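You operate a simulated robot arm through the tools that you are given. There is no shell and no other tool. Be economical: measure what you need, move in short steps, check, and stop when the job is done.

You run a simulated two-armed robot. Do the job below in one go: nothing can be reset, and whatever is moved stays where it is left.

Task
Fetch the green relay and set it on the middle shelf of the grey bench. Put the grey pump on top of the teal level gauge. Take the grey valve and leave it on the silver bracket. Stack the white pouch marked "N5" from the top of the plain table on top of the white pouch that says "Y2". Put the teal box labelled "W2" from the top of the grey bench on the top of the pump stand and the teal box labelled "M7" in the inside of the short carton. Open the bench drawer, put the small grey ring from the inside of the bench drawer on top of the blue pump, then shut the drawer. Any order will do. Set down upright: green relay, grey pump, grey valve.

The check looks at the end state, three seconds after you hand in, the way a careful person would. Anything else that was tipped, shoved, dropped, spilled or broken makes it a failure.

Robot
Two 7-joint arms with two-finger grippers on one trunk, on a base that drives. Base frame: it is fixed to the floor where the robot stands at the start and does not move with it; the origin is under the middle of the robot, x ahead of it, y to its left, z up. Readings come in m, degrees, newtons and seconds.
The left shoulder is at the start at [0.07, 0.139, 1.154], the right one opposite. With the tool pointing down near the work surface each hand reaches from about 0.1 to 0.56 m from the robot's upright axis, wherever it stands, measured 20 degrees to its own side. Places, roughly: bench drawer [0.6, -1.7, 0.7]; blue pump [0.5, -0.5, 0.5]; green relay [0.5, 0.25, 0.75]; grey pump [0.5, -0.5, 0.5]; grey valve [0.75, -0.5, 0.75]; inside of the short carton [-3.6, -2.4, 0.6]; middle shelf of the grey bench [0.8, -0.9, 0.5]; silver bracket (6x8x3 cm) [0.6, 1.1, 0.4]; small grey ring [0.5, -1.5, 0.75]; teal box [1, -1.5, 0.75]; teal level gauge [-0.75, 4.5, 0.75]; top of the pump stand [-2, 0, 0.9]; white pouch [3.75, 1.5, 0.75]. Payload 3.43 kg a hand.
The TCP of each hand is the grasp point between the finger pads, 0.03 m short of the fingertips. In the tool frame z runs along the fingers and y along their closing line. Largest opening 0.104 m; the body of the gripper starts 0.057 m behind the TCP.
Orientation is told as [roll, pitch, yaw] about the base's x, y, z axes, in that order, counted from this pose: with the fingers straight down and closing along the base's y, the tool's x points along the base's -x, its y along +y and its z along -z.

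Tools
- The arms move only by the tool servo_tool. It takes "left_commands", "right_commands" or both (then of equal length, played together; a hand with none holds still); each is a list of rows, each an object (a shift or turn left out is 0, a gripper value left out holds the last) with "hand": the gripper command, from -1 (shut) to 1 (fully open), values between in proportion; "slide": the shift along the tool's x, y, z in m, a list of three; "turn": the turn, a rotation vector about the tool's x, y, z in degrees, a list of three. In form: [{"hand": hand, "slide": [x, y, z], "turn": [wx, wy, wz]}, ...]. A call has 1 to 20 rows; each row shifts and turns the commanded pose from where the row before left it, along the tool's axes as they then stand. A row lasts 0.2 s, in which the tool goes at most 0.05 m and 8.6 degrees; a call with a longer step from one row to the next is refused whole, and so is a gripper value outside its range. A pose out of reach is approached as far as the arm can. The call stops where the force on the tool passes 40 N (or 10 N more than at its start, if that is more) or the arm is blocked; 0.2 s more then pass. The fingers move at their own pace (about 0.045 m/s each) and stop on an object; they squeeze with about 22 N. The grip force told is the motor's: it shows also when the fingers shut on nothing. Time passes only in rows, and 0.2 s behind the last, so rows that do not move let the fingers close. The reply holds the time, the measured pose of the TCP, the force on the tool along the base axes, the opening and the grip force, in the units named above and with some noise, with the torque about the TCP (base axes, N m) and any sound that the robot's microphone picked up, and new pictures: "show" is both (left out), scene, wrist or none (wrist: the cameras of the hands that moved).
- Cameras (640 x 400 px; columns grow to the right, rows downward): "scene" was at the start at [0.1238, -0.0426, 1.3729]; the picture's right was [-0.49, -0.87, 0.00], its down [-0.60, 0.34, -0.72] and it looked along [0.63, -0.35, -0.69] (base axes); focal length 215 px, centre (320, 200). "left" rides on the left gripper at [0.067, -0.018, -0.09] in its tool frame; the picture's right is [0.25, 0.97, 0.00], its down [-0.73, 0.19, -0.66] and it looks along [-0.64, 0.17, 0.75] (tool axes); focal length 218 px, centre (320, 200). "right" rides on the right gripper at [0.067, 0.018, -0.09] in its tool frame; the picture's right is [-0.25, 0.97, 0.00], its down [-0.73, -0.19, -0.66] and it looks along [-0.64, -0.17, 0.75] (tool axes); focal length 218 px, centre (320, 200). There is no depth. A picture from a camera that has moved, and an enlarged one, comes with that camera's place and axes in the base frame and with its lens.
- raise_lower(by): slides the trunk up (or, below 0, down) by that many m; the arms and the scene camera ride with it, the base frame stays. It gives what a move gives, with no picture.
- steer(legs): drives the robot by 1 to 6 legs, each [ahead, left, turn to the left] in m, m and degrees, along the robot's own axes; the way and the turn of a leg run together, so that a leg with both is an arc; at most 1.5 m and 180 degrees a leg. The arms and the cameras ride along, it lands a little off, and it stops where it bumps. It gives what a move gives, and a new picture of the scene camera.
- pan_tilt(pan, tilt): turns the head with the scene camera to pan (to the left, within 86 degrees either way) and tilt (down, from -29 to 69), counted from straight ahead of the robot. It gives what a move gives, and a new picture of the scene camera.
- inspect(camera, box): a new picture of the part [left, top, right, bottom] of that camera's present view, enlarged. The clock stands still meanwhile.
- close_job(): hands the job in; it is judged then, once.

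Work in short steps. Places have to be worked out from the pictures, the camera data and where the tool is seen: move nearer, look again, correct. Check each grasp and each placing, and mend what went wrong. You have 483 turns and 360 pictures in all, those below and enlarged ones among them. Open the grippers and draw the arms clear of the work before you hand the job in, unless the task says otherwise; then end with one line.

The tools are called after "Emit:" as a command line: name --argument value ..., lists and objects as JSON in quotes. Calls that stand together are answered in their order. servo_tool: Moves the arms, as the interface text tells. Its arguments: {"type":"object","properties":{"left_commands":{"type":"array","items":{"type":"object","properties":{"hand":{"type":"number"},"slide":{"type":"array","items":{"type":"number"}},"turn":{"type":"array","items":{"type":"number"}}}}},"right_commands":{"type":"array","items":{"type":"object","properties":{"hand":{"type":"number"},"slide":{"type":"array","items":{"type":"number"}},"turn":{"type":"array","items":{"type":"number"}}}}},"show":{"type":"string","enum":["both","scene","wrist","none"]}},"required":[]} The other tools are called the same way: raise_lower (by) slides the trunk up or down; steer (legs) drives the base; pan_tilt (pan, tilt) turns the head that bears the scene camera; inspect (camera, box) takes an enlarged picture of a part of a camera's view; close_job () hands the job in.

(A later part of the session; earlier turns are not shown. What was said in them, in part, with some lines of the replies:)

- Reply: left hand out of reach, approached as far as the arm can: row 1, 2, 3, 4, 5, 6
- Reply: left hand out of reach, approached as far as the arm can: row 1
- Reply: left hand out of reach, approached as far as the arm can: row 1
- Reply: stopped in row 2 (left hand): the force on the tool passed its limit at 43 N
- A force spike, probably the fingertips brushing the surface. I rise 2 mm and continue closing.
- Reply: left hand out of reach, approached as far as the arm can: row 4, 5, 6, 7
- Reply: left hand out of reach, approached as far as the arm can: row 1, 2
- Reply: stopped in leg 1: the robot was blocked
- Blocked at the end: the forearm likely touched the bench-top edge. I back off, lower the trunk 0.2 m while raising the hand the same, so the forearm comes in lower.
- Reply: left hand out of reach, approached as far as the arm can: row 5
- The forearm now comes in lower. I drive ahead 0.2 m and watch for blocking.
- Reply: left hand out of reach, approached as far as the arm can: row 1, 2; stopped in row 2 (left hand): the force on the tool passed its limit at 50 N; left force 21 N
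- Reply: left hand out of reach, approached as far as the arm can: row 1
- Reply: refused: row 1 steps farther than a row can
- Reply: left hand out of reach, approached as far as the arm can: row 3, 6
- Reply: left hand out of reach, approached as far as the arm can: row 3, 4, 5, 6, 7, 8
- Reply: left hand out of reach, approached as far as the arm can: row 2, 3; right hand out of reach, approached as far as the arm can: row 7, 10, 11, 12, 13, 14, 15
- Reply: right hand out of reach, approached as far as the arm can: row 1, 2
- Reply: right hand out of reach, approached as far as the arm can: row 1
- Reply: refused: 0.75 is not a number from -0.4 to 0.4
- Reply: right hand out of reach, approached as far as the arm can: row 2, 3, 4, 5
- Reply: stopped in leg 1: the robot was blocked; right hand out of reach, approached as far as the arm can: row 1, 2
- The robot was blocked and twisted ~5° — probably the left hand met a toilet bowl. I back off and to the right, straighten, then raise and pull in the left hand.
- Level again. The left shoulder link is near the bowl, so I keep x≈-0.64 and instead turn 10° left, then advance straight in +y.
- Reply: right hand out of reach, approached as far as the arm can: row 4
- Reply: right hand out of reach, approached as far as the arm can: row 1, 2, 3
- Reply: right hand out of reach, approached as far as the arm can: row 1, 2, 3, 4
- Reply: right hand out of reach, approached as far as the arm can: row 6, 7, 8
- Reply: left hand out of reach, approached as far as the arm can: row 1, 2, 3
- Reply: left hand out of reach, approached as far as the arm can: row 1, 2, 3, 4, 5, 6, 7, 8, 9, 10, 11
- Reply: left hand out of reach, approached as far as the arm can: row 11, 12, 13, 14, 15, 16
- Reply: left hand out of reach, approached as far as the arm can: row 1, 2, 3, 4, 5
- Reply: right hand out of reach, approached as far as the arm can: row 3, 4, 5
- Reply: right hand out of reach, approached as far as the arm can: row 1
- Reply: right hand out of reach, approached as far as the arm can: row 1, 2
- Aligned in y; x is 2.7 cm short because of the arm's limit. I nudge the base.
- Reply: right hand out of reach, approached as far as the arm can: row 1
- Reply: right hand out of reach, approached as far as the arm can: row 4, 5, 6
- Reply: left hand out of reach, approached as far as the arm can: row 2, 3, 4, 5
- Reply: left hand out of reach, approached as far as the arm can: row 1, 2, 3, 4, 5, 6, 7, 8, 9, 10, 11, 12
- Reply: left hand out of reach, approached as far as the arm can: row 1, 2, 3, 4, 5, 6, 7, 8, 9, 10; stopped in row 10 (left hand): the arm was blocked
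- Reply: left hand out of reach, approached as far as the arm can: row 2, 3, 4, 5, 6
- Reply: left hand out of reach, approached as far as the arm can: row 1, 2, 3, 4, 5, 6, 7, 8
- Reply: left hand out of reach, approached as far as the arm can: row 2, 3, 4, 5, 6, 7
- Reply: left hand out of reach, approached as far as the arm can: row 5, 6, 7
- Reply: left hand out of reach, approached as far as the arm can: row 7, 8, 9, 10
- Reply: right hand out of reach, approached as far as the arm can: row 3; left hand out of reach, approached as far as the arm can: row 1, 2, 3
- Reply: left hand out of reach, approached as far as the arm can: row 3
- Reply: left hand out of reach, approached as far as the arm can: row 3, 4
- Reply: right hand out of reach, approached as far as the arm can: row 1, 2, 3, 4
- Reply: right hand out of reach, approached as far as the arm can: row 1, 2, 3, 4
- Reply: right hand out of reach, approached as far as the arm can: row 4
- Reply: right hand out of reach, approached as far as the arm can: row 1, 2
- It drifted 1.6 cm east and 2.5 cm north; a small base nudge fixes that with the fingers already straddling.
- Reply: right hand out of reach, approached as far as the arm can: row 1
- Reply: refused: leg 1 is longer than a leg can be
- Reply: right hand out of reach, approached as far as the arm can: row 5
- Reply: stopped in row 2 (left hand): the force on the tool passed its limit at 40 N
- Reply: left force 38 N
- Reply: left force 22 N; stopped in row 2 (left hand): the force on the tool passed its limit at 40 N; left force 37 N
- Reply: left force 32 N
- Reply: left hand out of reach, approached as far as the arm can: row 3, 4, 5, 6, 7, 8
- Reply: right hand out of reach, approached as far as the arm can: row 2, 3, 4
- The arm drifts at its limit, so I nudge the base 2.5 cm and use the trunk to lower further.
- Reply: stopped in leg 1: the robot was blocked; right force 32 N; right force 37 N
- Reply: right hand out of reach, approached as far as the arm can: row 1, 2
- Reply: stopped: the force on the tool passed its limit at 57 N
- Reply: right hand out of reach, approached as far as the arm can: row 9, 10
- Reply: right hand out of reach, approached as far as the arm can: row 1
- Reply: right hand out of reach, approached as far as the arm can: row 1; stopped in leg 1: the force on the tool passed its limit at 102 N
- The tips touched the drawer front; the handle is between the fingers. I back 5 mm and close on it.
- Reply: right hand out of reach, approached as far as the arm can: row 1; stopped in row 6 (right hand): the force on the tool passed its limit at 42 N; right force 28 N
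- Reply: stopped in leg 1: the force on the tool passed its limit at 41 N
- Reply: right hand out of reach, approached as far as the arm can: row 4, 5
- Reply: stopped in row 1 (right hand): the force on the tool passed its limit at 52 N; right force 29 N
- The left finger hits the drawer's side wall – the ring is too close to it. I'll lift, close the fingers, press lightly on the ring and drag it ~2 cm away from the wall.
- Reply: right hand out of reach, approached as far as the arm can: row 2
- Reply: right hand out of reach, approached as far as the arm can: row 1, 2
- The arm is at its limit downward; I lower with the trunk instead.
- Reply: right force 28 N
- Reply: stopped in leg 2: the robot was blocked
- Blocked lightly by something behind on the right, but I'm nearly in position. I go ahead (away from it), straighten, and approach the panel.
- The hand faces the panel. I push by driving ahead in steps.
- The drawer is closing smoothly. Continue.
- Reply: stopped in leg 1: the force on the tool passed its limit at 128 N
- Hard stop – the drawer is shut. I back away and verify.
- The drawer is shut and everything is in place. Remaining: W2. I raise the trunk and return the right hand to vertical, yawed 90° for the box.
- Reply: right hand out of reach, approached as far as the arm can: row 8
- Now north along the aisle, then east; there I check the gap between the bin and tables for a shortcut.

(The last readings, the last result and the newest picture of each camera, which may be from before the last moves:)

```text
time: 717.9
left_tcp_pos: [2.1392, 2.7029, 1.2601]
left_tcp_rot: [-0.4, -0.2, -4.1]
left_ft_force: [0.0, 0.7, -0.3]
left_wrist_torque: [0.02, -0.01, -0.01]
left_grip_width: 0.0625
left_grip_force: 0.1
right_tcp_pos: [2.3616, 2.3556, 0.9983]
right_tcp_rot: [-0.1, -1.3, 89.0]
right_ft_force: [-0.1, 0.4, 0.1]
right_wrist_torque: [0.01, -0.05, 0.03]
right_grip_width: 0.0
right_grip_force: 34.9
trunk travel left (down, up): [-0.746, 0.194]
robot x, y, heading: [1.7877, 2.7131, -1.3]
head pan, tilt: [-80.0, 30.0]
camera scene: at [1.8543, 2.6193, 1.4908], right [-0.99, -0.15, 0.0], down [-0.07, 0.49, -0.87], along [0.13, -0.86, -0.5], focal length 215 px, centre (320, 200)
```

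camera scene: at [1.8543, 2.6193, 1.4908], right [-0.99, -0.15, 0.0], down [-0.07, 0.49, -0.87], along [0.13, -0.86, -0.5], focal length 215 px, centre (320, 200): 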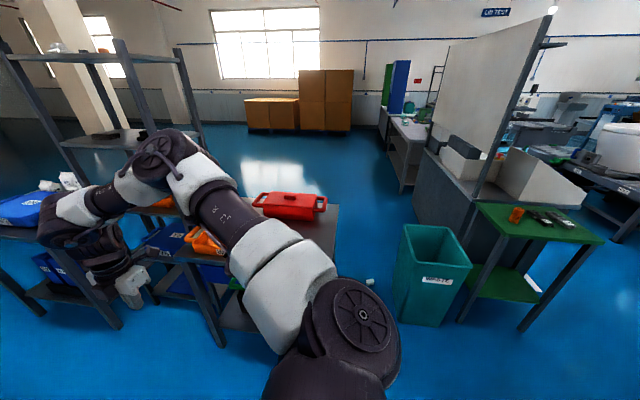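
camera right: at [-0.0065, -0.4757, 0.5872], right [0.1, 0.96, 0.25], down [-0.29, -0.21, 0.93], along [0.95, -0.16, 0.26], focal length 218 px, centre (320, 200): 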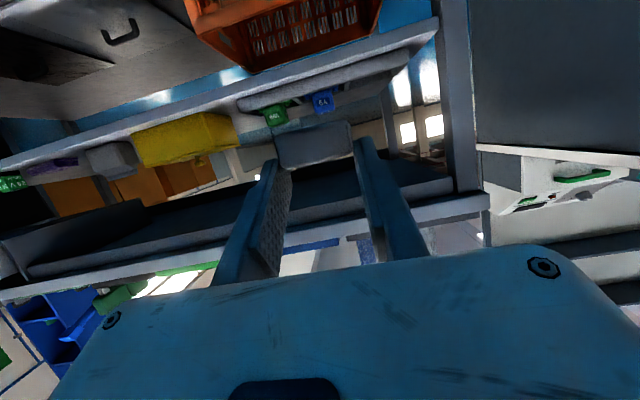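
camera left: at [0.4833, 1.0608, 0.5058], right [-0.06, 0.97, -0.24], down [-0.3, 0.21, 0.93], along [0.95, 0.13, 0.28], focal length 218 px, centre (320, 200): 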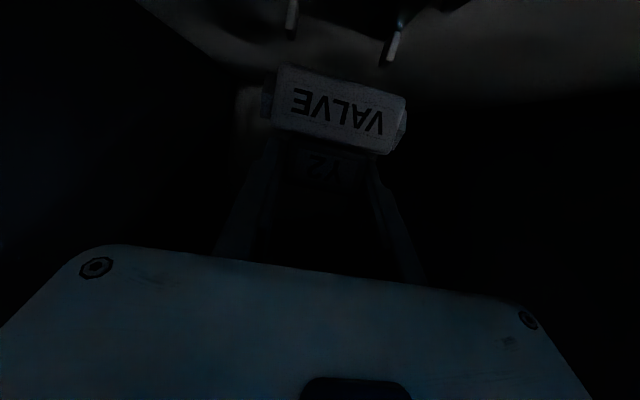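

The gap is too narrow; I take the known long route east and around.

Emit:
steer --legs '[[1.45, 0.1, 1.3], [1.45, 0, 0], [0.35, 0, 0], [0, -1.1, 0], [0, -1.05, 0], [0, 0, 180]]'

Emit:
steer --legs '[[0.96, 0.78, 0], [0.96, 0.78, 0], [0.96, 0.78, 0]]'

```text
time: 751.4
left_tcp_pos: [4.6011, 0.6077, 1.2607]
left_tcp_rot: [-0.5, -0.3, 175.0]
left_ft_force: [0.7, 0.2, 1.0]
left_wrist_torque: [-0.03, -0.01, -0.01]
left_grip_width: 0.0623
left_grip_force: 0.2
right_tcp_pos: [4.385, 0.9585, 0.9981]
right_tcp_rot: [0.0, -1.3, -91.9]
right_ft_force: [0.0, -0.2, -0.2]
right_wrist_torque: [0.01, 0.0, 0.02]
right_grip_width: 0.0
right_grip_force: 35.0
trunk travel left (down, up): [-0.746, 0.194]
robot x, y, heading: [4.9521, 0.5951, 177.7]
head pan, tilt: [-80.0, 30.0]
camera scene: at [4.8911, 0.6825, 1.4908], right [0.99, 0.13, 0.0], down [0.07, -0.5, -0.87], along [-0.11, 0.86, -0.5], focal length 215 px, centre (320, 200)
```

scene: 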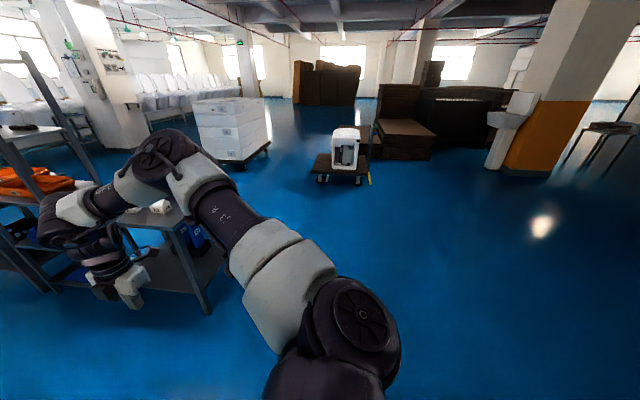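

```text
time: 769.4
left_tcp_pos: [1.6466, -1.6504, 1.2602]
left_tcp_rot: [-0.4, -0.2, 173.9]
left_ft_force: [1.1, 0.2, 0.2]
left_wrist_torque: [-0.01, -0.03, -0.02]
left_grip_width: 0.0622
left_grip_force: 0.1
right_tcp_pos: [1.4377, -1.295, 0.9971]
right_tcp_rot: [-0.2, -1.2, -92.8]
right_ft_force: [0.0, 0.6, 0.2]
right_wrist_torque: [-0.03, 0.02, 0.02]
right_grip_width: 0.0001
right_grip_force: 34.9
trunk travel left (down, up): [-0.746, 0.194]
robot x, y, heading: [1.9967, -1.6738, 176.5]
head pan, tilt: [-80.0, 30.0]
camera scene: at [1.9387, -1.5807, 1.4908], right [0.99, 0.11, 0.0], down [0.06, -0.5, -0.87], along [-0.1, 0.86, -0.5], focal length 215 px, centre (320, 200)
```

scene: 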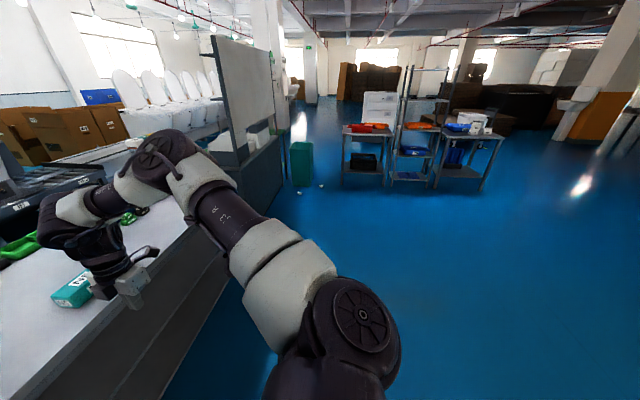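

I'm behind the bench. W2 is at the south end, so the left hand suits it better (keeping clear of the blue cabinet). I move the left hand outward/forward in free air and yaw it inward 90°.

Emit:
servo_tool --left_commands '[{"slide": [-0.025, 0.03, 0.02]}, {"slide": [-0.025, 0.03, 0.02]}, {"slide": [-0.025, 0.03, 0.02]}, {"slide": [-0.02, 0.03, 0.02]}, {"slide": [0, 0.03, 0.02]}, {"slide": [0, 0.03, 0.02]}]' --show "none"

Emit:
servo_tool --left_commands '[{"turn": [0, 0, 8.5]}, {"turn": [0, 0, 8.5]}, {"turn": [0, 0, 8.5]}, {"turn": [0, 0, 8.5]}, {"turn": [0, 0, 8.5]}]' --show "none"

Emit:
pan_tilt --pan 0 --tilt 35

```text
time: 770.8
left_tcp_pos: [1.5742, -1.7709, 1.1312]
left_tcp_rot: [-0.4, -0.4, 174.0]
left_ft_force: [0.3, 0.0, 0.4]
left_wrist_torque: [0.02, -0.03, -0.01]
left_grip_width: 0.0629
left_grip_force: 0.0
left hand out of reach, approached as far as the arm can: row 4, 5, 6
right_tcp_pos: [1.4375, -1.2961, 0.9987]
right_tcp_rot: [-0.2, -1.2, -92.9]
right_ft_force: [1.1, 0.6, -1.1]
right_wrist_torque: [0.01, 0.0, 0.0]
right_grip_width: 0.0
right_grip_force: 35.0
trunk travel left (down, up): [-0.746, 0.194]
robot x, y, heading: [1.9972, -1.6691, 176.3]
head pan, tilt: [-80.0, 30.0]
```

```text
time: 772.0
left_tcp_pos: [1.6897, -1.5863, 1.1436]
left_tcp_rot: [-1.4, -0.9, 133.3]
left_ft_force: [0.1, -0.6, 0.6]
left_wrist_torque: [-0.01, 0.0, 0.03]
left_grip_width: 0.0625
left_grip_force: 0.1
left hand out of reach, approached as far as the arm can: row 1, 2, 3, 4, 5
right_tcp_pos: [1.436, -1.2932, 0.9979]
right_tcp_rot: [0.0, -1.3, -92.9]
right_ft_force: [0.1, -1.1, 0.6]
right_wrist_torque: [-0.02, 0.01, 0.03]
right_grip_width: 0.0
right_grip_force: 35.0
trunk travel left (down, up): [-0.746, 0.194]
robot x, y, heading: [1.9957, -1.6749, 176.5]
head pan, tilt: [-80.0, 30.0]
```

```text
time: 773.5
left_tcp_pos: [1.692, -1.5862, 1.1438]
left_tcp_rot: [-1.3, -1.1, 133.3]
left_ft_force: [-0.2, -0.2, 1.4]
left_wrist_torque: [0.02, 0.02, 0.01]
left_grip_width: 0.0621
left_grip_force: 0.1
right_tcp_pos: [1.4381, -1.2961, 0.9977]
right_tcp_rot: [-0.2, -1.2, -92.9]
right_ft_force: [-0.2, 0.0, -0.5]
right_wrist_torque: [-0.02, -0.01, 0.02]
right_grip_width: 0.0001
right_grip_force: 34.6
trunk travel left (down, up): [-0.746, 0.194]
robot x, y, heading: [1.9969, -1.6734, 176.5]
head pan, tilt: [0.0, 35.0]
camera scene: at [1.8676, -1.6349, 1.4845], right [0.41, 0.91, 0.0], down [0.51, -0.23, -0.83], along [-0.76, 0.34, -0.56], focal length 215 px, centre (320, 200)
```

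scene: 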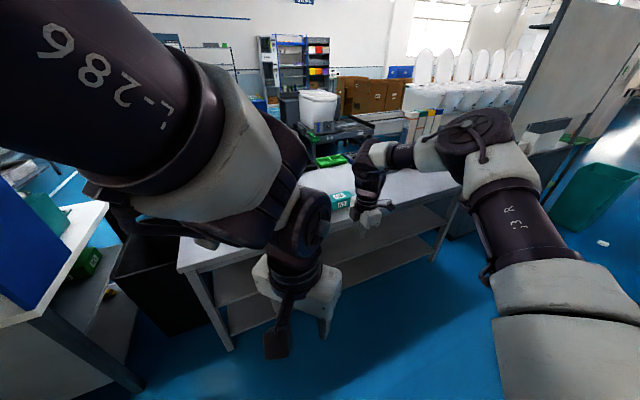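

Inward yaw drags this arm; like the right arm it probably prefers counter-clockwise. I reverse and yaw outward instead.

Emit:
servo_tool --left_commands '[{"turn": [0, 0, -8.5]}, {"turn": [0, 0, -8.5]}, {"turn": [0, 0, -8.5]}, {"turn": [0, 0, -8.5]}, {"turn": [0, 0, -8.5]}, {"slide": [0, 0.03, 0]}, {"slide": [0, 0.03, 0]}, {"slide": [0, 0.03, 0]}, {"slide": [-0.03, 0.02, 0]}, {"slide": [-0.03, 0.02, 0]}]' --show "none"

Emit:
servo_tool --left_commands '[{"turn": [0, 0, -8.5]}, {"turn": [0, 0, -8.5]}, {"turn": [0, 0, -8.5]}, {"turn": [0, 0, -8.5]}, {"turn": [0, 0, -8.5]}, {"turn": [0, 0, -8.5]}, {"turn": [0, 0, -8.5]}, {"turn": [0, 0, -8.5]}, {"turn": [0, 0, -8.5]}, {"turn": [0, 0, -8.5]}]' --show "scene"

```text
time: 775.7
left_tcp_pos: [1.6215, -1.7119, 1.1355]
left_tcp_rot: [-0.3, -0.2, 173.9]
left_ft_force: [0.6, 0.5, 0.4]
left_wrist_torque: [0.02, -0.01, -0.03]
left_grip_width: 0.0623
left_grip_force: 0.0
right_tcp_pos: [1.4368, -1.2953, 0.997]
right_tcp_rot: [0.0, -1.3, -92.9]
right_ft_force: [0.1, -1.0, 0.3]
right_wrist_torque: [0.0, 0.01, 0.03]
right_grip_width: 0.0004
right_grip_force: 34.7
trunk travel left (down, up): [-0.746, 0.194]
robot x, y, heading: [1.9964, -1.6727, 176.3]
head pan, tilt: [0.0, 35.0]
```

```text
time: 777.9
left_tcp_pos: [1.6194, -1.7102, 1.137]
left_tcp_rot: [-0.3, 0.4, -101.0]
left_ft_force: [0.5, -0.2, 0.2]
left_wrist_torque: [0.03, -0.02, 0.01]
left_grip_width: 0.0624
left_grip_force: 0.1
right_tcp_pos: [1.4386, -1.2945, 0.9986]
right_tcp_rot: [-0.1, -1.2, -92.9]
right_ft_force: [-0.1, -1.1, -0.1]
right_wrist_torque: [0.0, 0.0, 0.0]
right_grip_width: 0.0
right_grip_force: 34.8
trunk travel left (down, up): [-0.746, 0.194]
robot x, y, heading: [1.9959, -1.6708, 176.2]
head pan, tilt: [0.0, 35.0]
camera scene: at [1.8605, -1.6654, 1.483], right [0.06, 1.0, 0.0], down [0.57, -0.04, -0.82], along [-0.82, 0.05, -0.57], focal length 215 px, centre (320, 200)
```

scene: 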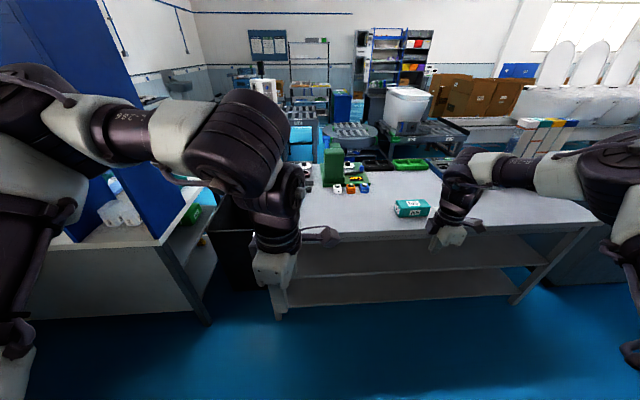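

Outward yaw works without drift. I approach the bench and look with the left wrist camera.

Emit:
steer --legs '[[0, 0, 3.7], [0.48, -0.06, 0]]'

Emit:
servo_tool --left_commands '[{"turn": [0, 0, 7.3], "hand": 0.85}, {"slide": [0, -0.03, 0.03]}, {"slide": [0, -0.03, 0.03]}, {"slide": [0, -0.03, 0.03]}]' --show "both"

```text
time: 781.2
left_tcp_pos: [1.1444, -1.6688, 1.1366]
left_tcp_rot: [-0.4, 0.4, -98.1]
left_ft_force: [1.1, 0.7, -0.5]
left_wrist_torque: [0.03, -0.01, 0.0]
left_grip_width: 0.0626
left_grip_force: 0.0
right_tcp_pos: [0.9415, -1.2622, 0.9978]
right_tcp_rot: [-0.2, -1.3, -89.9]
right_ft_force: [0.2, 0.4, 0.9]
right_wrist_torque: [0.0, 0.01, 0.0]
right_grip_width: 0.0
right_grip_force: 34.5
trunk travel left (down, up): [-0.746, 0.194]
robot x, y, heading: [1.5213, -1.6116, 179.5]
head pan, tilt: [0.0, 35.0]
camera scene: at [1.3833, -1.6108, 1.4832], right [0.01, 1.0, 0.0], down [0.57, -0.01, -0.82], along [-0.82, 0.01, -0.57], focal length 215 px, centre (320, 200)
```

scene: 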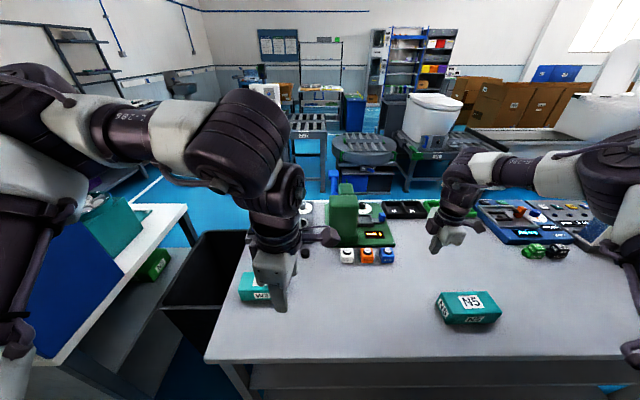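

```text
time: 782.2
left_tcp_pos: [1.0577, -1.644, 1.0472]
left_tcp_rot: [-0.4, 0.3, -105.4]
left_ft_force: [-0.6, 0.7, 0.0]
left_wrist_torque: [0.01, -0.01, 0.01]
left_grip_width: 0.0961
left_grip_force: 0.0
right_tcp_pos: [0.9392, -1.263, 0.9979]
right_tcp_rot: [-0.1, -1.4, -89.9]
right_ft_force: [0.4, 0.7, -0.1]
right_wrist_torque: [0.0, 0.0, -0.01]
right_grip_width: 0.0
right_grip_force: 34.9
trunk travel left (down, up): [-0.746, 0.194]
robot x, y, heading: [1.5228, -1.6118, 179.6]
head pan, tilt: [0.0, 35.0]
camera scene: at [1.3812, -1.6105, 1.483], right [0.01, 1.0, 0.0], down [0.57, -0.01, -0.82], along [-0.82, 0.01, -0.57], focal length 215 px, centre (320, 200)
camera left: at [1.0571, -1.5748, 1.1371], right [1.0, -0.01, 0.0], down [-0.01, -0.76, 0.65], along [-0.01, -0.65, -0.76], focal length 218 px, centre (320, 200)
```

scene: 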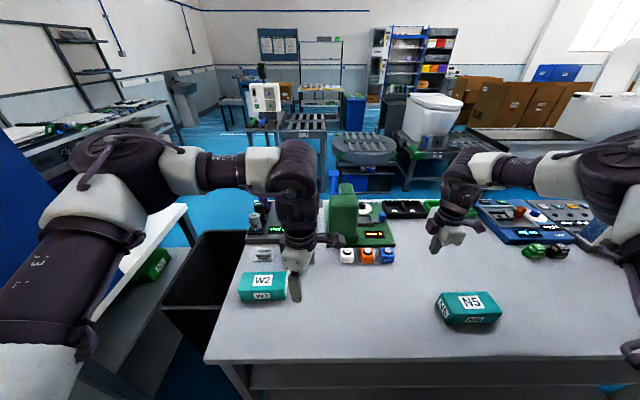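
left: 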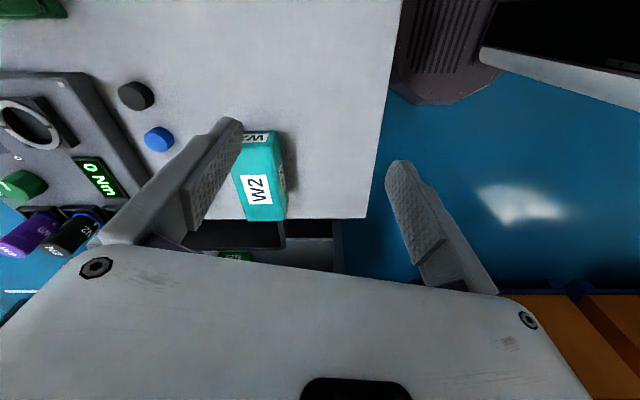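

I correct the yaw to -90° and drive 5 cm closer, then move above W2 (≈[0.955,-1.79]).

Emit:
steer --legs '[[0.05, 0.03, 0]]'

Emit:
servo_tool --left_commands '[{"turn": [0, 0, -7.7]}, {"turn": [0, 0, -7.7]}, {"slide": [-0.04, -0.02, 0.02]}, {"slide": [-0.04, -0.02, 0.02]}, {"slide": [-0.03, -0.01, 0.02]}]' --show "both"

```text
time: 783.2
left_tcp_pos: [1.0123, -1.6698, 1.0499]
left_tcp_rot: [-0.6, 0.2, -105.4]
left_ft_force: [-0.1, 1.1, -0.3]
left_wrist_torque: [-0.02, 0.04, 0.01]
left_grip_width: 0.0964
left_grip_force: 0.1
right_tcp_pos: [0.8959, -1.2875, 1.0001]
right_tcp_rot: [-0.4, -1.4, -90.0]
right_ft_force: [0.1, 0.4, -0.1]
right_wrist_torque: [-0.01, 0.05, 0.02]
right_grip_width: 0.0003
right_grip_force: 34.7
trunk travel left (down, up): [-0.746, 0.194]
robot x, y, heading: [1.4682, -1.6384, 179.4]
head pan, tilt: [0.0, 35.0]
camera scene: at [1.3384, -1.6362, 1.4837], right [0.01, 1.0, 0.0], down [0.57, -0.01, -0.82], along [-0.82, 0.01, -0.57], focal length 215 px, centre (320, 200)
```

scene: 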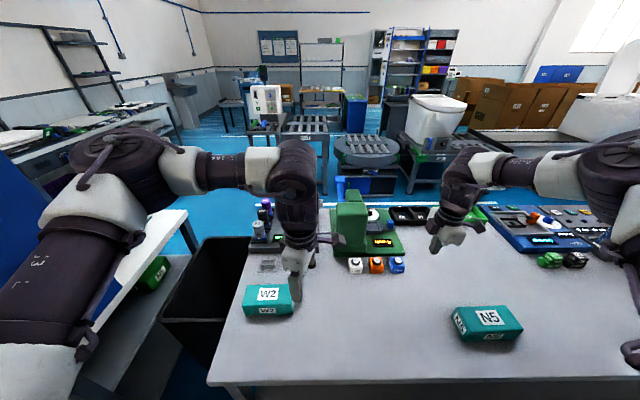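

```text
time: 784.4
left_tcp_pos: [0.9569, -1.7837, 0.9865]
left_tcp_rot: [-0.3, 0.5, -90.2]
left_ft_force: [0.0, 0.1, 0.3]
left_wrist_torque: [0.01, 0.01, 0.0]
left_grip_width: 0.0963
left_grip_force: 0.1
right_tcp_pos: [0.8928, -1.2907, 0.9987]
right_tcp_rot: [-0.1, -1.2, -90.1]
right_ft_force: [-0.4, -0.4, 0.2]
right_wrist_torque: [0.02, -0.02, 0.01]
right_grip_width: 0.0001
right_grip_force: 34.7
trunk travel left (down, up): [-0.746, 0.194]
robot x, y, heading: [1.4674, -1.6401, 179.2]
head pan, tilt: [0.0, 35.0]
no pictures are left
```

No pictures remain, so I finish by readings and force feedback. W2 is estimated at [0.951,-1.783]; I descend in steps and watch position and force.

Emit:
servo_tool --left_commands '[{"slide": [0, -0.006, 0.03]}, {"slide": [0, 0, 0.04]}]' --show "none"

```text
time: 785.0
left_tcp_pos: [0.9499, -1.7825, 0.9174]
left_tcp_rot: [-0.2, 0.5, -90.2]
left_ft_force: [0.2, -0.4, -0.2]
left_wrist_torque: [0.0, 0.0, -0.05]
left_grip_width: 0.0961
left_grip_force: 0.1
right_tcp_pos: [0.8911, -1.2897, 0.9978]
right_tcp_rot: [-0.1, -1.2, -90.0]
right_ft_force: [-0.6, -0.1, -0.5]
right_wrist_torque: [-0.01, -0.03, -0.03]
right_grip_width: 0.0001
right_grip_force: 34.8
trunk travel left (down, up): [-0.746, 0.194]
robot x, y, heading: [1.4701, -1.6393, 179.5]
head pan, tilt: [0.0, 35.0]
no pictures are left
```

Emit:
servo_tool --left_commands '[{"slide": [0, 0, 0.02]}, {"slide": [0, 0, 0.012]}]' --show "none"

Emit:
servo_tool --left_commands '[{"slide": [0, 0, 0.008]}, {"slide": [0, 0, 0.008]}]' --show "none"

```text
time: 785.6
left_tcp_pos: [0.9508, -1.7823, 0.8856]
left_tcp_rot: [-0.3, 0.4, -90.0]
left_ft_force: [-0.3, -0.1, 0.5]
left_wrist_torque: [0.0, -0.03, 0.01]
left_grip_width: 0.0963
left_grip_force: 0.0
right_tcp_pos: [0.8901, -1.2914, 0.9971]
right_tcp_rot: [-0.2, -1.2, -90.0]
right_ft_force: [0.4, -0.7, -0.2]
right_wrist_torque: [0.02, -0.01, 0.01]
right_grip_width: 0.0002
right_grip_force: 34.7
trunk travel left (down, up): [-0.746, 0.194]
robot x, y, heading: [1.4693, -1.6371, 179.6]
head pan, tilt: [0.0, 35.0]
no pictures are left
```

```text
time: 786.2
left_tcp_pos: [0.9512, -1.7819, 0.8691]
left_tcp_rot: [-0.3, 0.3, -90.1]
left_ft_force: [0.5, 0.1, -0.5]
left_wrist_torque: [0.03, -0.03, -0.01]
left_grip_width: 0.0961
left_grip_force: 0.1
right_tcp_pos: [0.892, -1.2893, 0.999]
right_tcp_rot: [-0.1, -1.2, -90.0]
right_ft_force: [-0.2, -0.9, -0.3]
right_wrist_torque: [0.01, 0.0, 0.0]
right_grip_width: 0.0
right_grip_force: 34.6
trunk travel left (down, up): [-0.746, 0.194]
robot x, y, heading: [1.473, -1.6349, 179.4]
head pan, tilt: [0.0, 35.0]
no pictures are left
```

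Past the box-top level with no contact, so the fingers straddle it. I go down to 0.845 and close.

Emit:
servo_tool --left_commands '[{"slide": [0, 0, 0.012]}, {"slide": [0, 0, 0.012]}]' --show "none"

Emit:
servo_tool --left_commands '[{"hand": -1}, {}, {}, {}]' --show "none"

```text
time: 786.8
left_tcp_pos: [0.9504, -1.7797, 0.8462]
left_tcp_rot: [-0.3, 0.5, -90.2]
left_ft_force: [-0.9, -0.1, 0.4]
left_wrist_torque: [0.04, 0.02, -0.01]
left_grip_width: 0.0961
left_grip_force: 0.1
right_tcp_pos: [0.891, -1.2903, 0.998]
right_tcp_rot: [-0.1, -1.1, -90.2]
right_ft_force: [0.3, -1.0, -0.8]
right_wrist_torque: [-0.01, 0.02, 0.05]
right_grip_width: 0.0
right_grip_force: 34.4
trunk travel left (down, up): [-0.746, 0.194]
robot x, y, heading: [1.4713, -1.6373, 179.3]
head pan, tilt: [0.0, 35.0]
no pictures are left
```

```text
time: 787.8
left_tcp_pos: [0.9507, -1.7807, 0.8457]
left_tcp_rot: [-0.3, 0.4, -90.1]
left_ft_force: [0.3, 0.4, -0.9]
left_wrist_torque: [0.0, -0.03, 0.01]
left_grip_width: 0.0717
left_grip_force: 21.8
right_tcp_pos: [0.8919, -1.2893, 0.9972]
right_tcp_rot: [-0.1, -1.2, -89.9]
right_ft_force: [0.6, 0.8, 0.2]
right_wrist_torque: [0.02, 0.03, 0.03]
right_grip_width: 0.0002
right_grip_force: 34.5
trunk travel left (down, up): [-0.746, 0.194]
robot x, y, heading: [1.4711, -1.644, 179.3]
head pan, tilt: [0.0, 35.0]
no pictures are left
```

Width 71.7 mm — W2 is gripped, same as M7. Lift.

Emit:
servo_tool --left_commands '[{"slide": [0, 0, -0.03]}, {"slide": [0, 0, -0.04]}, {"slide": [0, 0, -0.04]}, {"slide": [0, 0, -0.04]}]' --show "none"

```text
time: 788.8
left_tcp_pos: [0.9526, -1.7812, 0.9962]
left_tcp_rot: [-0.2, 0.4, -90.1]
left_ft_force: [0.0, 0.8, -2.8]
left_wrist_torque: [-0.01, -0.02, -0.03]
left_grip_width: 0.0714
left_grip_force: 21.9
right_tcp_pos: [0.8924, -1.2899, 0.9981]
right_tcp_rot: [-0.3, -1.3, -90.1]
right_ft_force: [0.3, -1.2, -0.2]
right_wrist_torque: [-0.02, 0.01, 0.01]
right_grip_width: 0.0
right_grip_force: 34.8
trunk travel left (down, up): [-0.746, 0.194]
robot x, y, heading: [1.4714, -1.639, 179.2]
head pan, tilt: [0.0, 35.0]
no pictures are left
```

W2 is held level (2.8 N). I back away from the bench, raise the trunk fully, retract and raise the right hand, and drive back along the verified route using odometry.

Emit:
steer --legs '[[-0.55, 0, 0.6]]'

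Emit:
raise_lower --by 0.19

Emit:
servo_tool --right_commands '[{"slide": [0, 0.03, -0.03]}, {"slide": [0, 0.03, -0.03]}, {"slide": [0, 0.03, -0.03]}, {"slide": [0, 0.03, -0.03]}, {"slide": [0, 0.03, -0.02]}, {"slide": [0, 0.03, 0]}]' --show "none"

```text
time: 791.9
left_tcp_pos: [1.497, -1.7887, 0.9959]
left_tcp_rot: [-0.2, 0.5, -89.4]
left_ft_force: [-0.4, -0.6, -1.9]
left_wrist_torque: [0.04, 0.03, 0.01]
left_grip_width: 0.0716
left_grip_force: 21.8
right_tcp_pos: [1.4318, -1.2996, 0.9971]
right_tcp_rot: [-0.1, -1.2, -89.3]
right_ft_force: [0.0, -0.4, -0.2]
right_wrist_torque: [-0.02, -0.02, -0.02]
right_grip_width: 0.0
right_grip_force: 34.5
trunk travel left (down, up): [-0.746, 0.194]
robot x, y, heading: [2.0162, -1.6411, -180.0]
head pan, tilt: [0.0, 35.0]
```

```text
time: 794.0
left_tcp_pos: [1.4981, -1.7902, 1.1856]
left_tcp_rot: [-0.3, 0.4, -89.4]
left_ft_force: [0.7, 0.3, -4.0]
left_wrist_torque: [0.05, 0.01, -0.02]
left_grip_width: 0.0717
left_grip_force: 22.2
right_tcp_pos: [1.4325, -1.3001, 1.1879]
right_tcp_rot: [0.0, -1.2, -89.3]
right_ft_force: [-0.6, 0.4, -0.4]
right_wrist_torque: [-0.03, 0.0, 0.0]
right_grip_width: 0.0
right_grip_force: 34.4
trunk travel left (down, up): [-0.936, 0.004]
robot x, y, heading: [2.0146, -1.6426, -180.1]
head pan, tilt: [0.0, 35.0]
```

```text
time: 795.4
left_tcp_pos: [1.4993, -1.7884, 1.1861]
left_tcp_rot: [-0.3, 0.4, -89.5]
left_ft_force: [0.0, 0.8, -2.7]
left_wrist_torque: [0.03, 0.01, -0.01]
left_grip_width: 0.0718
left_grip_force: 22.7
right_tcp_pos: [1.6136, -1.295, 1.327]
right_tcp_rot: [-0.2, -1.3, -89.3]
right_ft_force: [1.0, 0.1, 0.3]
right_wrist_torque: [0.0, 0.02, 0.01]
right_grip_width: 0.0002
right_grip_force: 34.5
trunk travel left (down, up): [-0.936, 0.004]
robot x, y, heading: [2.0135, -1.6427, -179.9]
head pan, tilt: [0.0, 35.0]
no pictures are left
```

Emit:
steer --legs '[[-0.96, -0.78, 0], [-0.96, -0.78, 0], [-0.96, -0.78, 0], [0, -1.1, 0], [0, -1.0, 0]]'

```text
time: 823.3
left_tcp_pos: [4.4086, 2.6076, 1.1841]
left_tcp_rot: [-0.2, 0.4, -89.3]
left_ft_force: [-0.4, -0.5, -3.4]
left_wrist_torque: [0.08, -0.04, -0.03]
left_grip_width: 0.0717
left_grip_force: 22.7
right_tcp_pos: [4.5187, 3.1011, 1.328]
right_tcp_rot: [-0.2, -1.1, -89.1]
right_ft_force: [-0.2, 0.1, 0.0]
right_wrist_torque: [0.03, 0.0, 0.02]
right_grip_width: 0.0001
right_grip_force: 35.0
trunk travel left (down, up): [-0.936, 0.004]
robot x, y, heading: [4.9216, 2.7569, -179.7]
head pan, tilt: [0.0, 35.0]
```

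Emit:
steer --legs '[[1.48, -0.1, -0.3], [1.48, -0.1, 0], [1.45, -0.05, 0], [0.45, 0, 0]]'

```text
time: 846.6
left_tcp_pos: [-0.4216, 2.8749, 1.1864]
left_tcp_rot: [-0.3, 0.4, -90.2]
left_ft_force: [0.3, -0.4, -3.3]
left_wrist_torque: [0.04, 0.0, 0.02]
left_grip_width: 0.0717
left_grip_force: 22.4
right_tcp_pos: [-0.3001, 3.3664, 1.3276]
right_tcp_rot: [-0.2, -1.2, -90.2]
right_ft_force: [-0.4, 0.1, 0.3]
right_wrist_torque: [-0.02, 0.03, 0.0]
right_grip_width: 0.0003
right_grip_force: 34.6
trunk travel left (down, up): [-0.936, 0.004]
robot x, y, heading: [0.0955, 3.0139, 179.0]
head pan, tilt: [0.0, 35.0]
```

I turn south and drive down the aisle at x≈-0.345 as before.

Emit:
steer --legs '[[0, 0, 91], [0, -0.44, 0], [1.45, 0, 0], [1.45, 0, 0]]'

```text
time: 866.5
left_tcp_pos: [-0.2863, -0.3713, 1.186]
left_tcp_rot: [-0.3, 0.4, -1.4]
left_ft_force: [-0.7, -0.4, -3.4]
left_wrist_torque: [0.0, 0.04, -0.02]
left_grip_width: 0.0715
left_grip_force: 21.5
right_tcp_pos: [-0.7746, -0.2409, 1.3262]
right_tcp_rot: [-0.2, -1.2, -1.1]
right_ft_force: [-0.3, 0.2, -0.7]
right_wrist_torque: [-0.02, -0.01, 0.01]
right_grip_width: 0.0
right_grip_force: 35.1
trunk travel left (down, up): [-0.936, 0.004]
robot x, y, heading: [-0.4169, 0.1514, -91.9]
head pan, tilt: [0.0, 35.0]
```

Emit:
steer --legs '[[0, 0.08, 1.9], [1.45, 0, 0], [1.45, 0, 0]]'

```text
time: 881.2
left_tcp_pos: [-0.191, -3.2745, 1.1855]
left_tcp_rot: [-0.3, 0.4, -0.4]
left_ft_force: [-0.4, 0.2, -2.3]
left_wrist_torque: [-0.02, 0.05, 0.0]
left_grip_width: 0.0717
left_grip_force: 21.5
right_tcp_pos: [-0.6836, -3.1513, 1.3279]
right_tcp_rot: [-0.2, -1.2, -0.3]
right_ft_force: [0.0, 0.1, 0.3]
right_wrist_torque: [-0.03, -0.01, 0.02]
right_grip_width: 0.0
right_grip_force: 34.4
trunk travel left (down, up): [-0.936, 0.004]
robot x, y, heading: [-0.3302, -2.7547, -90.9]
head pan, tilt: [0.0, 35.0]
```

Emit:
steer --legs '[[0.26, 0, 0], [0, 0, -89.1], [0.3, 0.17, 0], [1.45, 0, 0]]'

```text
time: 895.4
left_tcp_pos: [-2.5894, -3.3359, 1.1857]
left_tcp_rot: [-0.3, 0.5, -90.2]
left_ft_force: [0.6, -0.4, -2.4]
left_wrist_torque: [0.02, -0.01, 0.02]
left_grip_width: 0.0715
left_grip_force: 21.8
right_tcp_pos: [-2.4704, -2.8434, 1.3273]
right_tcp_rot: [-0.2, -1.2, -90.2]
right_ft_force: [-0.5, -0.2, -0.1]
right_wrist_torque: [-0.07, -0.01, 0.01]
right_grip_width: 0.0
right_grip_force: 34.8
trunk travel left (down, up): [-0.936, 0.004]
robot x, y, heading: [-2.0708, -3.1967, 179.5]
head pan, tilt: [0.0, 35.0]
```

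Emit:
steer --legs '[[0.45, 0, 0], [0.08, -0.6, 0], [0.08, -1.15, 0]]'

```text
time: 906.6
left_tcp_pos: [-3.1538, -1.5552, 1.1849]
left_tcp_rot: [-0.3, 0.4, -91.8]
left_ft_force: [0.3, -0.5, -2.2]
left_wrist_torque: [0.05, 0.01, 0.0]
left_grip_width: 0.0716
left_grip_force: 21.9
right_tcp_pos: [-3.0196, -1.0657, 1.3264]
right_tcp_rot: [-0.1, -1.2, -91.8]
right_ft_force: [0.1, -0.8, -0.1]
right_wrist_torque: [0.01, -0.02, 0.0]
right_grip_width: 0.0001
right_grip_force: 34.5
trunk travel left (down, up): [-0.936, 0.004]
robot x, y, heading: [-2.6311, -1.4243, 177.9]
head pan, tilt: [0.0, 35.0]
```

Clear so far. I turn around through the south to face east (toward the stand), staying back.

Emit:
steer --legs '[[0.1, 0, 0], [0, 0, 90], [0, 0, 92.1], [-0.15, 0, 0]]'

```text
time: 916.4
left_tcp_pos: [-2.3574, -1.287, 1.1832]
left_tcp_rot: [0.0, 0.5, 88.7]
left_ft_force: [0.1, -1.1, -3.5]
left_wrist_torque: [-0.02, 0.05, -0.03]
left_grip_width: 0.0718
left_grip_force: 21.9
right_tcp_pos: [-2.4846, -1.7773, 1.3259]
right_tcp_rot: [0.0, -1.2, 88.7]
right_ft_force: [0.7, 0.0, -0.3]
right_wrist_torque: [-0.01, 0.08, 0.0]
right_grip_width: 0.0
right_grip_force: 34.6
trunk travel left (down, up): [-0.936, 0.004]
robot x, y, heading: [-2.8815, -1.4192, -1.5]
head pan, tilt: [0.0, 35.0]
```

I retract the left hand 8 cm, shift back a little, and strafe north to y≈-0.07.

Emit:
servo_tool --left_commands '[{"slide": [0, 0.04, 0]}, {"slide": [0, 0.04, 0]}]' --show "none"

Emit:
steer --legs '[[-0.04, 0, 1.5], [0, 0.7, 0], [0, 0.65, 0]]'

```text
time: 917.0
left_tcp_pos: [-2.4393, -1.2866, 1.1846]
left_tcp_rot: [-0.2, 0.6, 88.7]
left_ft_force: [0.4, 0.1, -2.9]
left_wrist_torque: [-0.07, 0.0, 0.01]
left_grip_width: 0.0718
left_grip_force: 22.6
right_tcp_pos: [-2.4894, -1.7773, 1.3269]
right_tcp_rot: [-0.2, -1.1, 88.8]
right_ft_force: [-0.4, -0.5, 1.1]
right_wrist_torque: [-0.01, 0.01, 0.0]
right_grip_width: 0.0
right_grip_force: 34.6
trunk travel left (down, up): [-0.936, 0.004]
robot x, y, heading: [-2.8821, -1.4211, -1.6]
head pan, tilt: [0.0, 35.0]
no pictures are left
```

```text
time: 924.7
left_tcp_pos: [-2.4647, 0.0957, 1.1847]
left_tcp_rot: [-0.2, 0.5, 89.3]
left_ft_force: [0.1, 0.8, -2.1]
left_wrist_torque: [0.01, -0.01, 0.01]
left_grip_width: 0.0716
left_grip_force: 22.0
right_tcp_pos: [-2.5098, -0.3952, 1.327]
right_tcp_rot: [-0.2, -1.3, 89.3]
right_ft_force: [0.7, -0.1, 0.6]
right_wrist_torque: [-0.01, 0.02, 0.01]
right_grip_width: 0.0
right_grip_force: 35.1
trunk travel left (down, up): [-0.936, 0.004]
robot x, y, heading: [-2.9077, -0.0342, -1.3]
head pan, tilt: [0.0, 35.0]
```

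I retract and raise the right hand further so it stays clear, then advance toward the stand's centre line.

Emit:
servo_tool --right_commands '[{"slide": [0, 0.02, -0.03]}, {"slide": [0, 0.02, -0.03]}, {"slide": [0, 0.02, -0.03]}, {"slide": [0, 0.02, -0.03]}]' --show "none"

Emit:
steer --legs '[[0.15, 0, 1.3], [0.1, 0, 0]]'

```text
time: 925.7
left_tcp_pos: [-2.4666, 0.0991, 1.1845]
left_tcp_rot: [-0.3, 0.5, 89.3]
left_ft_force: [-0.6, 0.0, -3.6]
left_wrist_torque: [-0.06, -0.01, 0.01]
left_grip_width: 0.0716
left_grip_force: 22.3
right_tcp_pos: [-2.5941, -0.3929, 1.4466]
right_tcp_rot: [-0.2, -1.2, 89.4]
right_ft_force: [0.2, 1.0, -0.1]
right_wrist_torque: [0.0, -0.04, -0.02]
right_grip_width: 0.0
right_grip_force: 34.3
trunk travel left (down, up): [-0.936, 0.004]
robot x, y, heading: [-2.9047, -0.0406, -1.1]
head pan, tilt: [0.0, 35.0]
no pictures are left
```

```text
time: 927.8
left_tcp_pos: [-2.2259, 0.1077, 1.1873]
left_tcp_rot: [-0.6, 0.5, 90.7]
left_ft_force: [-0.5, 0.4, -2.4]
left_wrist_torque: [-0.03, -0.05, 0.02]
left_grip_width: 0.0715
left_grip_force: 21.8
right_tcp_pos: [-2.3422, -0.3877, 1.4483]
right_tcp_rot: [-0.6, -1.1, 90.8]
right_ft_force: [-1.2, -0.7, 0.2]
right_wrist_torque: [0.0, -0.08, 0.02]
right_grip_width: 0.0
right_grip_force: 34.5
trunk travel left (down, up): [-0.936, 0.004]
robot x, y, heading: [-2.6565, -0.0425, 0.4]
head pan, tilt: [0.0, 35.0]
```

No bump. I extend the left arm 9 cm and begin to lower with the trunk in steps, watching force.

Emit:
servo_tool --left_commands '[{"slide": [0, -0.03, 0]}, {"slide": [0, -0.03, 0]}, {"slide": [0, -0.03, 0]}]' --show "none"

Emit:
raise_lower --by -0.1

```text
time: 928.6
left_tcp_pos: [-2.1249, 0.1071, 1.1845]
left_tcp_rot: [-0.1, 0.4, 90.8]
left_ft_force: [0.7, -0.7, -3.1]
left_wrist_torque: [-0.01, 0.02, -0.01]
left_grip_width: 0.0714
left_grip_force: 21.7
right_tcp_pos: [-2.3306, -0.3865, 1.4437]
right_tcp_rot: [0.1, -1.4, 90.8]
right_ft_force: [0.3, -0.1, 0.3]
right_wrist_torque: [0.01, 0.01, -0.02]
right_grip_width: 0.0
right_grip_force: 34.8
trunk travel left (down, up): [-0.936, 0.004]
robot x, y, heading: [-2.6558, -0.0402, 0.6]
head pan, tilt: [0.0, 35.0]
no pictures are left
```

```text
time: 929.9
left_tcp_pos: [-2.126, 0.1088, 1.0839]
left_tcp_rot: [-0.2, 0.5, 90.6]
left_ft_force: [0.8, 0.0, -2.5]
left_wrist_torque: [-0.06, -0.02, -0.02]
left_grip_width: 0.0717
left_grip_force: 21.7
right_tcp_pos: [-2.3328, -0.3876, 1.3463]
right_tcp_rot: [-0.2, -1.2, 90.8]
right_ft_force: [-0.4, 0.4, -0.1]
right_wrist_torque: [-0.04, 0.04, 0.02]
right_grip_width: 0.0002
right_grip_force: 35.3
trunk travel left (down, up): [-0.836, 0.104]
robot x, y, heading: [-2.6601, -0.0368, 0.5]
head pan, tilt: [0.0, 35.0]
```

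Emit:
raise_lower --by -0.05

Emit:
raise_lower --by -0.03

Emit:
raise_lower --by -0.02

```text
time: 930.9
left_tcp_pos: [-2.1282, 0.1084, 1.0339]
left_tcp_rot: [-0.2, 0.5, 90.7]
left_ft_force: [0.2, -0.5, -1.6]
left_wrist_torque: [-0.03, 0.01, -0.01]
left_grip_width: 0.0715
left_grip_force: 22.3
right_tcp_pos: [-2.333, -0.3865, 1.2961]
right_tcp_rot: [-0.2, -1.3, 90.9]
right_ft_force: [-0.1, -0.2, 0.0]
right_wrist_torque: [-0.02, 0.02, 0.0]
right_grip_width: 0.0001
right_grip_force: 34.5
trunk travel left (down, up): [-0.786, 0.154]
robot x, y, heading: [-2.6556, -0.0378, 0.0]
head pan, tilt: [0.0, 35.0]
```

```text
time: 931.6
left_tcp_pos: [-2.1281, 0.1087, 1.0044]
left_tcp_rot: [-0.2, 0.4, 90.7]
left_ft_force: [0.4, 0.0, -3.8]
left_wrist_torque: [-0.06, 0.03, 0.0]
left_grip_width: 0.0719
left_grip_force: 22.4
right_tcp_pos: [-2.3324, -0.3869, 1.2652]
right_tcp_rot: [-0.1, -1.1, 90.8]
right_ft_force: [0.0, -0.4, 0.3]
right_wrist_torque: [-0.01, -0.01, 0.01]
right_grip_width: 0.0001
right_grip_force: 34.5
trunk travel left (down, up): [-0.756, 0.184]
robot x, y, heading: [-2.6531, -0.04, 0.3]
head pan, tilt: [0.0, 35.0]
```

```text
time: 932.3
left_tcp_pos: [-2.1275, 0.1097, 0.9843]
left_tcp_rot: [-0.2, 0.4, 90.8]
left_ft_force: [0.9, 0.0, -3.7]
left_wrist_torque: [-0.03, -0.03, -0.02]
left_grip_width: 0.0718
left_grip_force: 21.9
right_tcp_pos: [-2.3328, -0.3874, 1.246]
right_tcp_rot: [-0.2, -1.2, 90.7]
right_ft_force: [-0.3, 0.2, 0.3]
right_wrist_torque: [0.0, 0.01, -0.02]
right_grip_width: 0.0
right_grip_force: 35.1
trunk travel left (down, up): [-0.736, 0.204]
robot x, y, heading: [-2.6513, -0.0392, 0.1]
head pan, tilt: [0.0, 35.0]
```

Box bottom is at ≈0.94 with no contact. Continue in 1 cm steps.

Emit:
raise_lower --by -0.015

Emit:
raise_lower --by -0.01

Emit:
raise_lower --by -0.01

```text
time: 932.9
left_tcp_pos: [-2.1273, 0.1093, 0.9686]
left_tcp_rot: [-0.2, 0.5, 90.7]
left_ft_force: [0.8, 0.4, -3.1]
left_wrist_torque: [-0.05, 0.05, -0.02]
left_grip_width: 0.0719
left_grip_force: 22.1
right_tcp_pos: [-2.3327, -0.3864, 1.2301]
right_tcp_rot: [-0.1, -1.2, 90.7]
right_ft_force: [-0.7, 0.0, -0.2]
right_wrist_torque: [0.02, 0.01, 0.0]
right_grip_width: 0.0002
right_grip_force: 34.6
trunk travel left (down, up): [-0.721, 0.219]
robot x, y, heading: [-2.6568, -0.038, 0.1]
head pan, tilt: [0.0, 35.0]
```

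```text
time: 933.5
left_tcp_pos: [-2.1277, 0.1093, 0.96]
left_tcp_rot: [-0.2, 0.5, 90.7]
left_ft_force: [0.4, -0.3, -2.6]
left_wrist_torque: [-0.02, 0.0, 0.0]
left_grip_width: 0.0714
left_grip_force: 21.8
right_tcp_pos: [-2.3333, -0.3873, 1.2221]
right_tcp_rot: [-0.1, -1.2, 90.9]
right_ft_force: [-0.2, -0.6, -0.2]
right_wrist_torque: [0.02, -0.01, 0.03]
right_grip_width: 0.0
right_grip_force: 34.4
trunk travel left (down, up): [-0.711, 0.229]
robot x, y, heading: [-2.6577, -0.0389, 0.4]
head pan, tilt: [0.0, 35.0]
```

```text
time: 934.1
left_tcp_pos: [-2.1259, 0.1085, 0.95]
left_tcp_rot: [-0.2, 0.4, 90.7]
left_ft_force: [0.1, -0.2, -2.2]
left_wrist_torque: [-0.05, -0.01, 0.0]
left_grip_width: 0.0717
left_grip_force: 21.7
right_tcp_pos: [-2.3332, -0.3865, 1.2118]
right_tcp_rot: [-0.2, -1.2, 90.9]
right_ft_force: [0.7, 0.4, 0.5]
right_wrist_torque: [-0.03, 0.01, 0.01]
right_grip_width: 0.0002
right_grip_force: 35.0
trunk travel left (down, up): [-0.701, 0.239]
robot x, y, heading: [-2.6547, -0.0381, -0.0]
head pan, tilt: [0.0, 35.0]
```

Emit:
raise_lower --by -0.01

Emit:
raise_lower --by -0.01

Emit:
raise_lower --by -0.01

Emit:
raise_lower --by -0.01

```text
time: 934.6
left_tcp_pos: [-2.1263, 0.1082, 0.9399]
left_tcp_rot: [-0.1, 0.4, 90.7]
left_ft_force: [0.3, 0.8, -3.0]
left_wrist_torque: [-0.05, 0.0, -0.01]
left_grip_width: 0.0717
left_grip_force: 22.2
right_tcp_pos: [-2.3321, -0.3865, 1.2016]
right_tcp_rot: [-0.1, -1.3, 90.8]
right_ft_force: [-0.1, -0.3, -0.2]
right_wrist_torque: [0.0, 0.0, 0.01]
right_grip_width: 0.0
right_grip_force: 34.2
trunk travel left (down, up): [-0.691, 0.249]
robot x, y, heading: [-2.6523, -0.0362, 0.3]
head pan, tilt: [0.0, 35.0]
```

```text
time: 935.2
left_tcp_pos: [-2.1269, 0.1083, 0.928]
left_tcp_rot: [-0.2, 0.5, 90.7]
left_ft_force: [-0.7, 0.3, -3.4]
left_wrist_torque: [-0.02, -0.02, -0.03]
left_grip_width: 0.0719
left_grip_force: 21.9
right_tcp_pos: [-2.3333, -0.3866, 1.1905]
right_tcp_rot: [-0.1, -1.4, 90.8]
right_ft_force: [0.2, 0.4, 0.6]
right_wrist_torque: [-0.02, 0.01, -0.01]
right_grip_width: 0.0
right_grip_force: 35.0
trunk travel left (down, up): [-0.681, 0.259]
robot x, y, heading: [-2.6564, -0.0432, 0.2]
head pan, tilt: [0.0, 35.0]
```

```text
time: 935.8
left_tcp_pos: [-2.1271, 0.1077, 0.9219]
left_tcp_rot: [-0.4, 0.5, 90.7]
left_ft_force: [0.2, -0.3, 17.8]
left_wrist_torque: [0.01, 0.74, 0.03]
left_grip_width: 0.0716
left_grip_force: 21.8
right_tcp_pos: [-2.3343, -0.3869, 1.1804]
right_tcp_rot: [-0.2, -1.3, 90.8]
right_ft_force: [-0.3, 0.7, 0.0]
right_wrist_torque: [0.01, -0.02, 0.02]
right_grip_width: 0.0
right_grip_force: 35.0
trunk travel left (down, up): [-0.671, 0.269]
robot x, y, heading: [-2.655, -0.0432, 0.4]
head pan, tilt: [0.0, 35.0]
```

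```text
time: 936.3
left_tcp_pos: [-2.1282, 0.1089, 0.9148]
left_tcp_rot: [-0.3, 0.5, 90.8]
left_ft_force: [-6.2, -0.7, 14.0]
left_wrist_torque: [0.36, 0.96, 0.22]
left_grip_width: 0.0719
left_grip_force: 22.3
right_tcp_pos: [-2.3343, -0.3882, 1.1713]
right_tcp_rot: [-0.2, -1.3, 90.8]
right_ft_force: [0.0, 0.5, -0.4]
right_wrist_torque: [-0.01, 0.04, 0.04]
right_grip_width: 0.0002
right_grip_force: 34.9
trunk travel left (down, up): [-0.662, 0.278]
robot x, y, heading: [-2.6584, -0.0393, 0.5]
head pan, tilt: [0.0, 35.0]
stopped: the force on the tool passed its limit at 42 N (the readings are from after the stop); the commanded pose is now the measured one
```

Contact at box-bottom z≈0.881 with the same force pattern as on the carton floor — a flat surface at the stand's height. I relieve a little and release gently.

Emit:
servo_tool --left_commands '[{"slide": [0, 0, -0.004]}, {}]' --show "none"

Emit:
servo_tool --left_commands '[{"hand": 0.45}, {}, {}]' --show "none"

```text
time: 936.9
left_tcp_pos: [-2.1251, 0.1077, 0.9156]
left_tcp_rot: [-0.4, 0.6, 90.7]
left_ft_force: [-0.5, -0.2, -3.1]
left_wrist_torque: [-0.05, -0.01, -0.01]
left_grip_width: 0.0715
left_grip_force: 22.1
right_tcp_pos: [-2.3343, -0.3861, 1.1706]
right_tcp_rot: [-0.2, -1.3, 90.7]
right_ft_force: [-0.4, 0.4, 0.0]
right_wrist_torque: [-0.01, -0.01, 0.01]
right_grip_width: 0.0
right_grip_force: 34.7
trunk travel left (down, up): [-0.662, 0.278]
robot x, y, heading: [-2.6571, -0.039, 0.2]
head pan, tilt: [0.0, 35.0]
no pictures are left
```

```text
time: 937.7
left_tcp_pos: [-2.1256, 0.1086, 0.917]
left_tcp_rot: [-0.5, 0.5, 90.7]
left_ft_force: [-1.1, 0.5, -0.5]
left_wrist_torque: [-0.04, 0.01, -0.01]
left_grip_width: 0.0756
left_grip_force: 0.1
right_tcp_pos: [-2.3326, -0.3876, 1.1711]
right_tcp_rot: [-0.1, -1.2, 90.8]
right_ft_force: [0.0, 0.2, -0.7]
right_wrist_torque: [0.01, 0.03, 0.0]
right_grip_width: 0.0001
right_grip_force: 34.9
trunk travel left (down, up): [-0.662, 0.278]
robot x, y, heading: [-2.6535, -0.0383, 0.3]
head pan, tilt: [0.0, 35.0]
no pictures are left
```

Weight is off the hand. I verify the box is still there, level, by closing briefly and reading the width.

Emit:
servo_tool --left_commands '[{"hand": -1}, {}, {}]' --show "none"

Emit:
servo_tool --left_commands '[{"hand": 0.6}, {}, {}]' --show "none"

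```text
time: 938.5
left_tcp_pos: [-2.1264, 0.1084, 0.916]
left_tcp_rot: [-0.4, 0.5, 90.7]
left_ft_force: [-0.6, -0.7, 0.0]
left_wrist_torque: [-0.08, 0.11, -0.06]
left_grip_width: 0.0717
left_grip_force: 22.1
right_tcp_pos: [-2.3323, -0.3873, 1.172]
right_tcp_rot: [-0.2, -1.2, 90.9]
right_ft_force: [-0.3, 0.2, -0.4]
right_wrist_torque: [0.01, -0.04, 0.0]
right_grip_width: 0.0001
right_grip_force: 35.0
trunk travel left (down, up): [-0.662, 0.278]
robot x, y, heading: [-2.6585, -0.0371, 0.3]
head pan, tilt: [0.0, 35.0]
no pictures are left
```

```text
time: 939.3
left_tcp_pos: [-2.1262, 0.1085, 0.9164]
left_tcp_rot: [-0.4, 0.5, 90.7]
left_ft_force: [1.0, 0.7, -0.3]
left_wrist_torque: [-0.01, 0.0, -0.01]
left_grip_width: 0.0835
left_grip_force: 0.1
right_tcp_pos: [-2.3322, -0.3868, 1.1715]
right_tcp_rot: [-0.1, -1.2, 90.9]
right_ft_force: [-0.4, -0.4, -0.5]
right_wrist_torque: [-0.01, -0.04, 0.0]
right_grip_width: 0.0001
right_grip_force: 34.8
trunk travel left (down, up): [-0.662, 0.278]
robot x, y, heading: [-2.6533, -0.0408, 0.4]
head pan, tilt: [0.0, 35.0]
no pictures are left
```

W2 is in place, supported, and flat. I raise straight up, back away, and open both grippers.

Emit:
raise_lower --by 0.25

Emit:
steer --legs '[[-0.3, 0, 0]]'

Emit:
servo_tool --left_commands '[{"hand": 1}, {}, {}, {}]' --right_commands '[{"hand": 1}, {}, {}, {}]' --show "none"

```text
time: 941.9
left_tcp_pos: [-2.125, 0.1072, 1.1658]
left_tcp_rot: [-0.4, 0.5, 90.7]
left_ft_force: [0.6, -0.1, 0.2]
left_wrist_torque: [0.0, -0.04, 0.0]
left_grip_width: 0.0832
left_grip_force: 0.2
right_tcp_pos: [-2.3331, -0.3867, 1.4218]
right_tcp_rot: [-0.1, -1.2, 90.8]
right_ft_force: [0.4, -0.6, -0.4]
right_wrist_torque: [0.0, -0.04, -0.03]
right_grip_width: 0.0003
right_grip_force: 34.8
trunk travel left (down, up): [-0.912, 0.028]
robot x, y, heading: [-2.657, -0.0343, 0.6]
head pan, tilt: [0.0, 35.0]
```

```text
time: 943.9
left_tcp_pos: [-2.42, 0.1078, 1.1652]
left_tcp_rot: [-0.2, 0.5, 91.1]
left_ft_force: [0.2, 0.5, -0.7]
left_wrist_torque: [0.02, 0.04, 0.01]
left_grip_width: 0.0831
left_grip_force: 0.1
right_tcp_pos: [-2.6248, -0.3877, 1.4211]
right_tcp_rot: [0.0, -1.2, 91.1]
right_ft_force: [0.8, 0.1, -0.5]
right_wrist_torque: [0.01, 0.04, 0.03]
right_grip_width: 0.0
right_grip_force: 34.7
trunk travel left (down, up): [-0.912, 0.028]
robot x, y, heading: [-2.9507, -0.041, 0.8]
head pan, tilt: [0.0, 35.0]
```

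```text
time: 944.9
left_tcp_pos: [-2.4231, 0.1081, 1.1672]
left_tcp_rot: [-0.4, 0.4, 91.0]
left_ft_force: [-1.0, -0.2, 0.3]
left_wrist_torque: [-0.02, 0.01, 0.03]
left_grip_width: 0.104
left_grip_force: 0.0
right_tcp_pos: [-2.6277, -0.3882, 1.4224]
right_tcp_rot: [-0.1, -1.2, 91.2]
right_ft_force: [0.3, 0.5, 0.4]
right_wrist_torque: [0.01, -0.02, -0.02]
right_grip_width: 0.0883
right_grip_force: 0.1
trunk travel left (down, up): [-0.912, 0.028]
robot x, y, heading: [-2.9521, -0.0408, 0.7]
head pan, tilt: [0.0, 35.0]
no pictures are left
```

All steps are done, both grippers are open and the arms are clear. I hand in the job.

Emit:
close_job

```text
The job is handed in.
```

I handed the job in with every step carried out, but the last placing, W2 on the pump stand, was done without pictures. They ran out just before I gripped W2. I placed it by position, force and grip-width readings: it rests flat at about 0.88 m at [-2.13, 0.11]. I could not see that this surface is the stand's own top, or that nothing nearby was touched. The green relay, grey pump, grey valve, pouches, M7, ring and shut drawer were each checked in the pictures.
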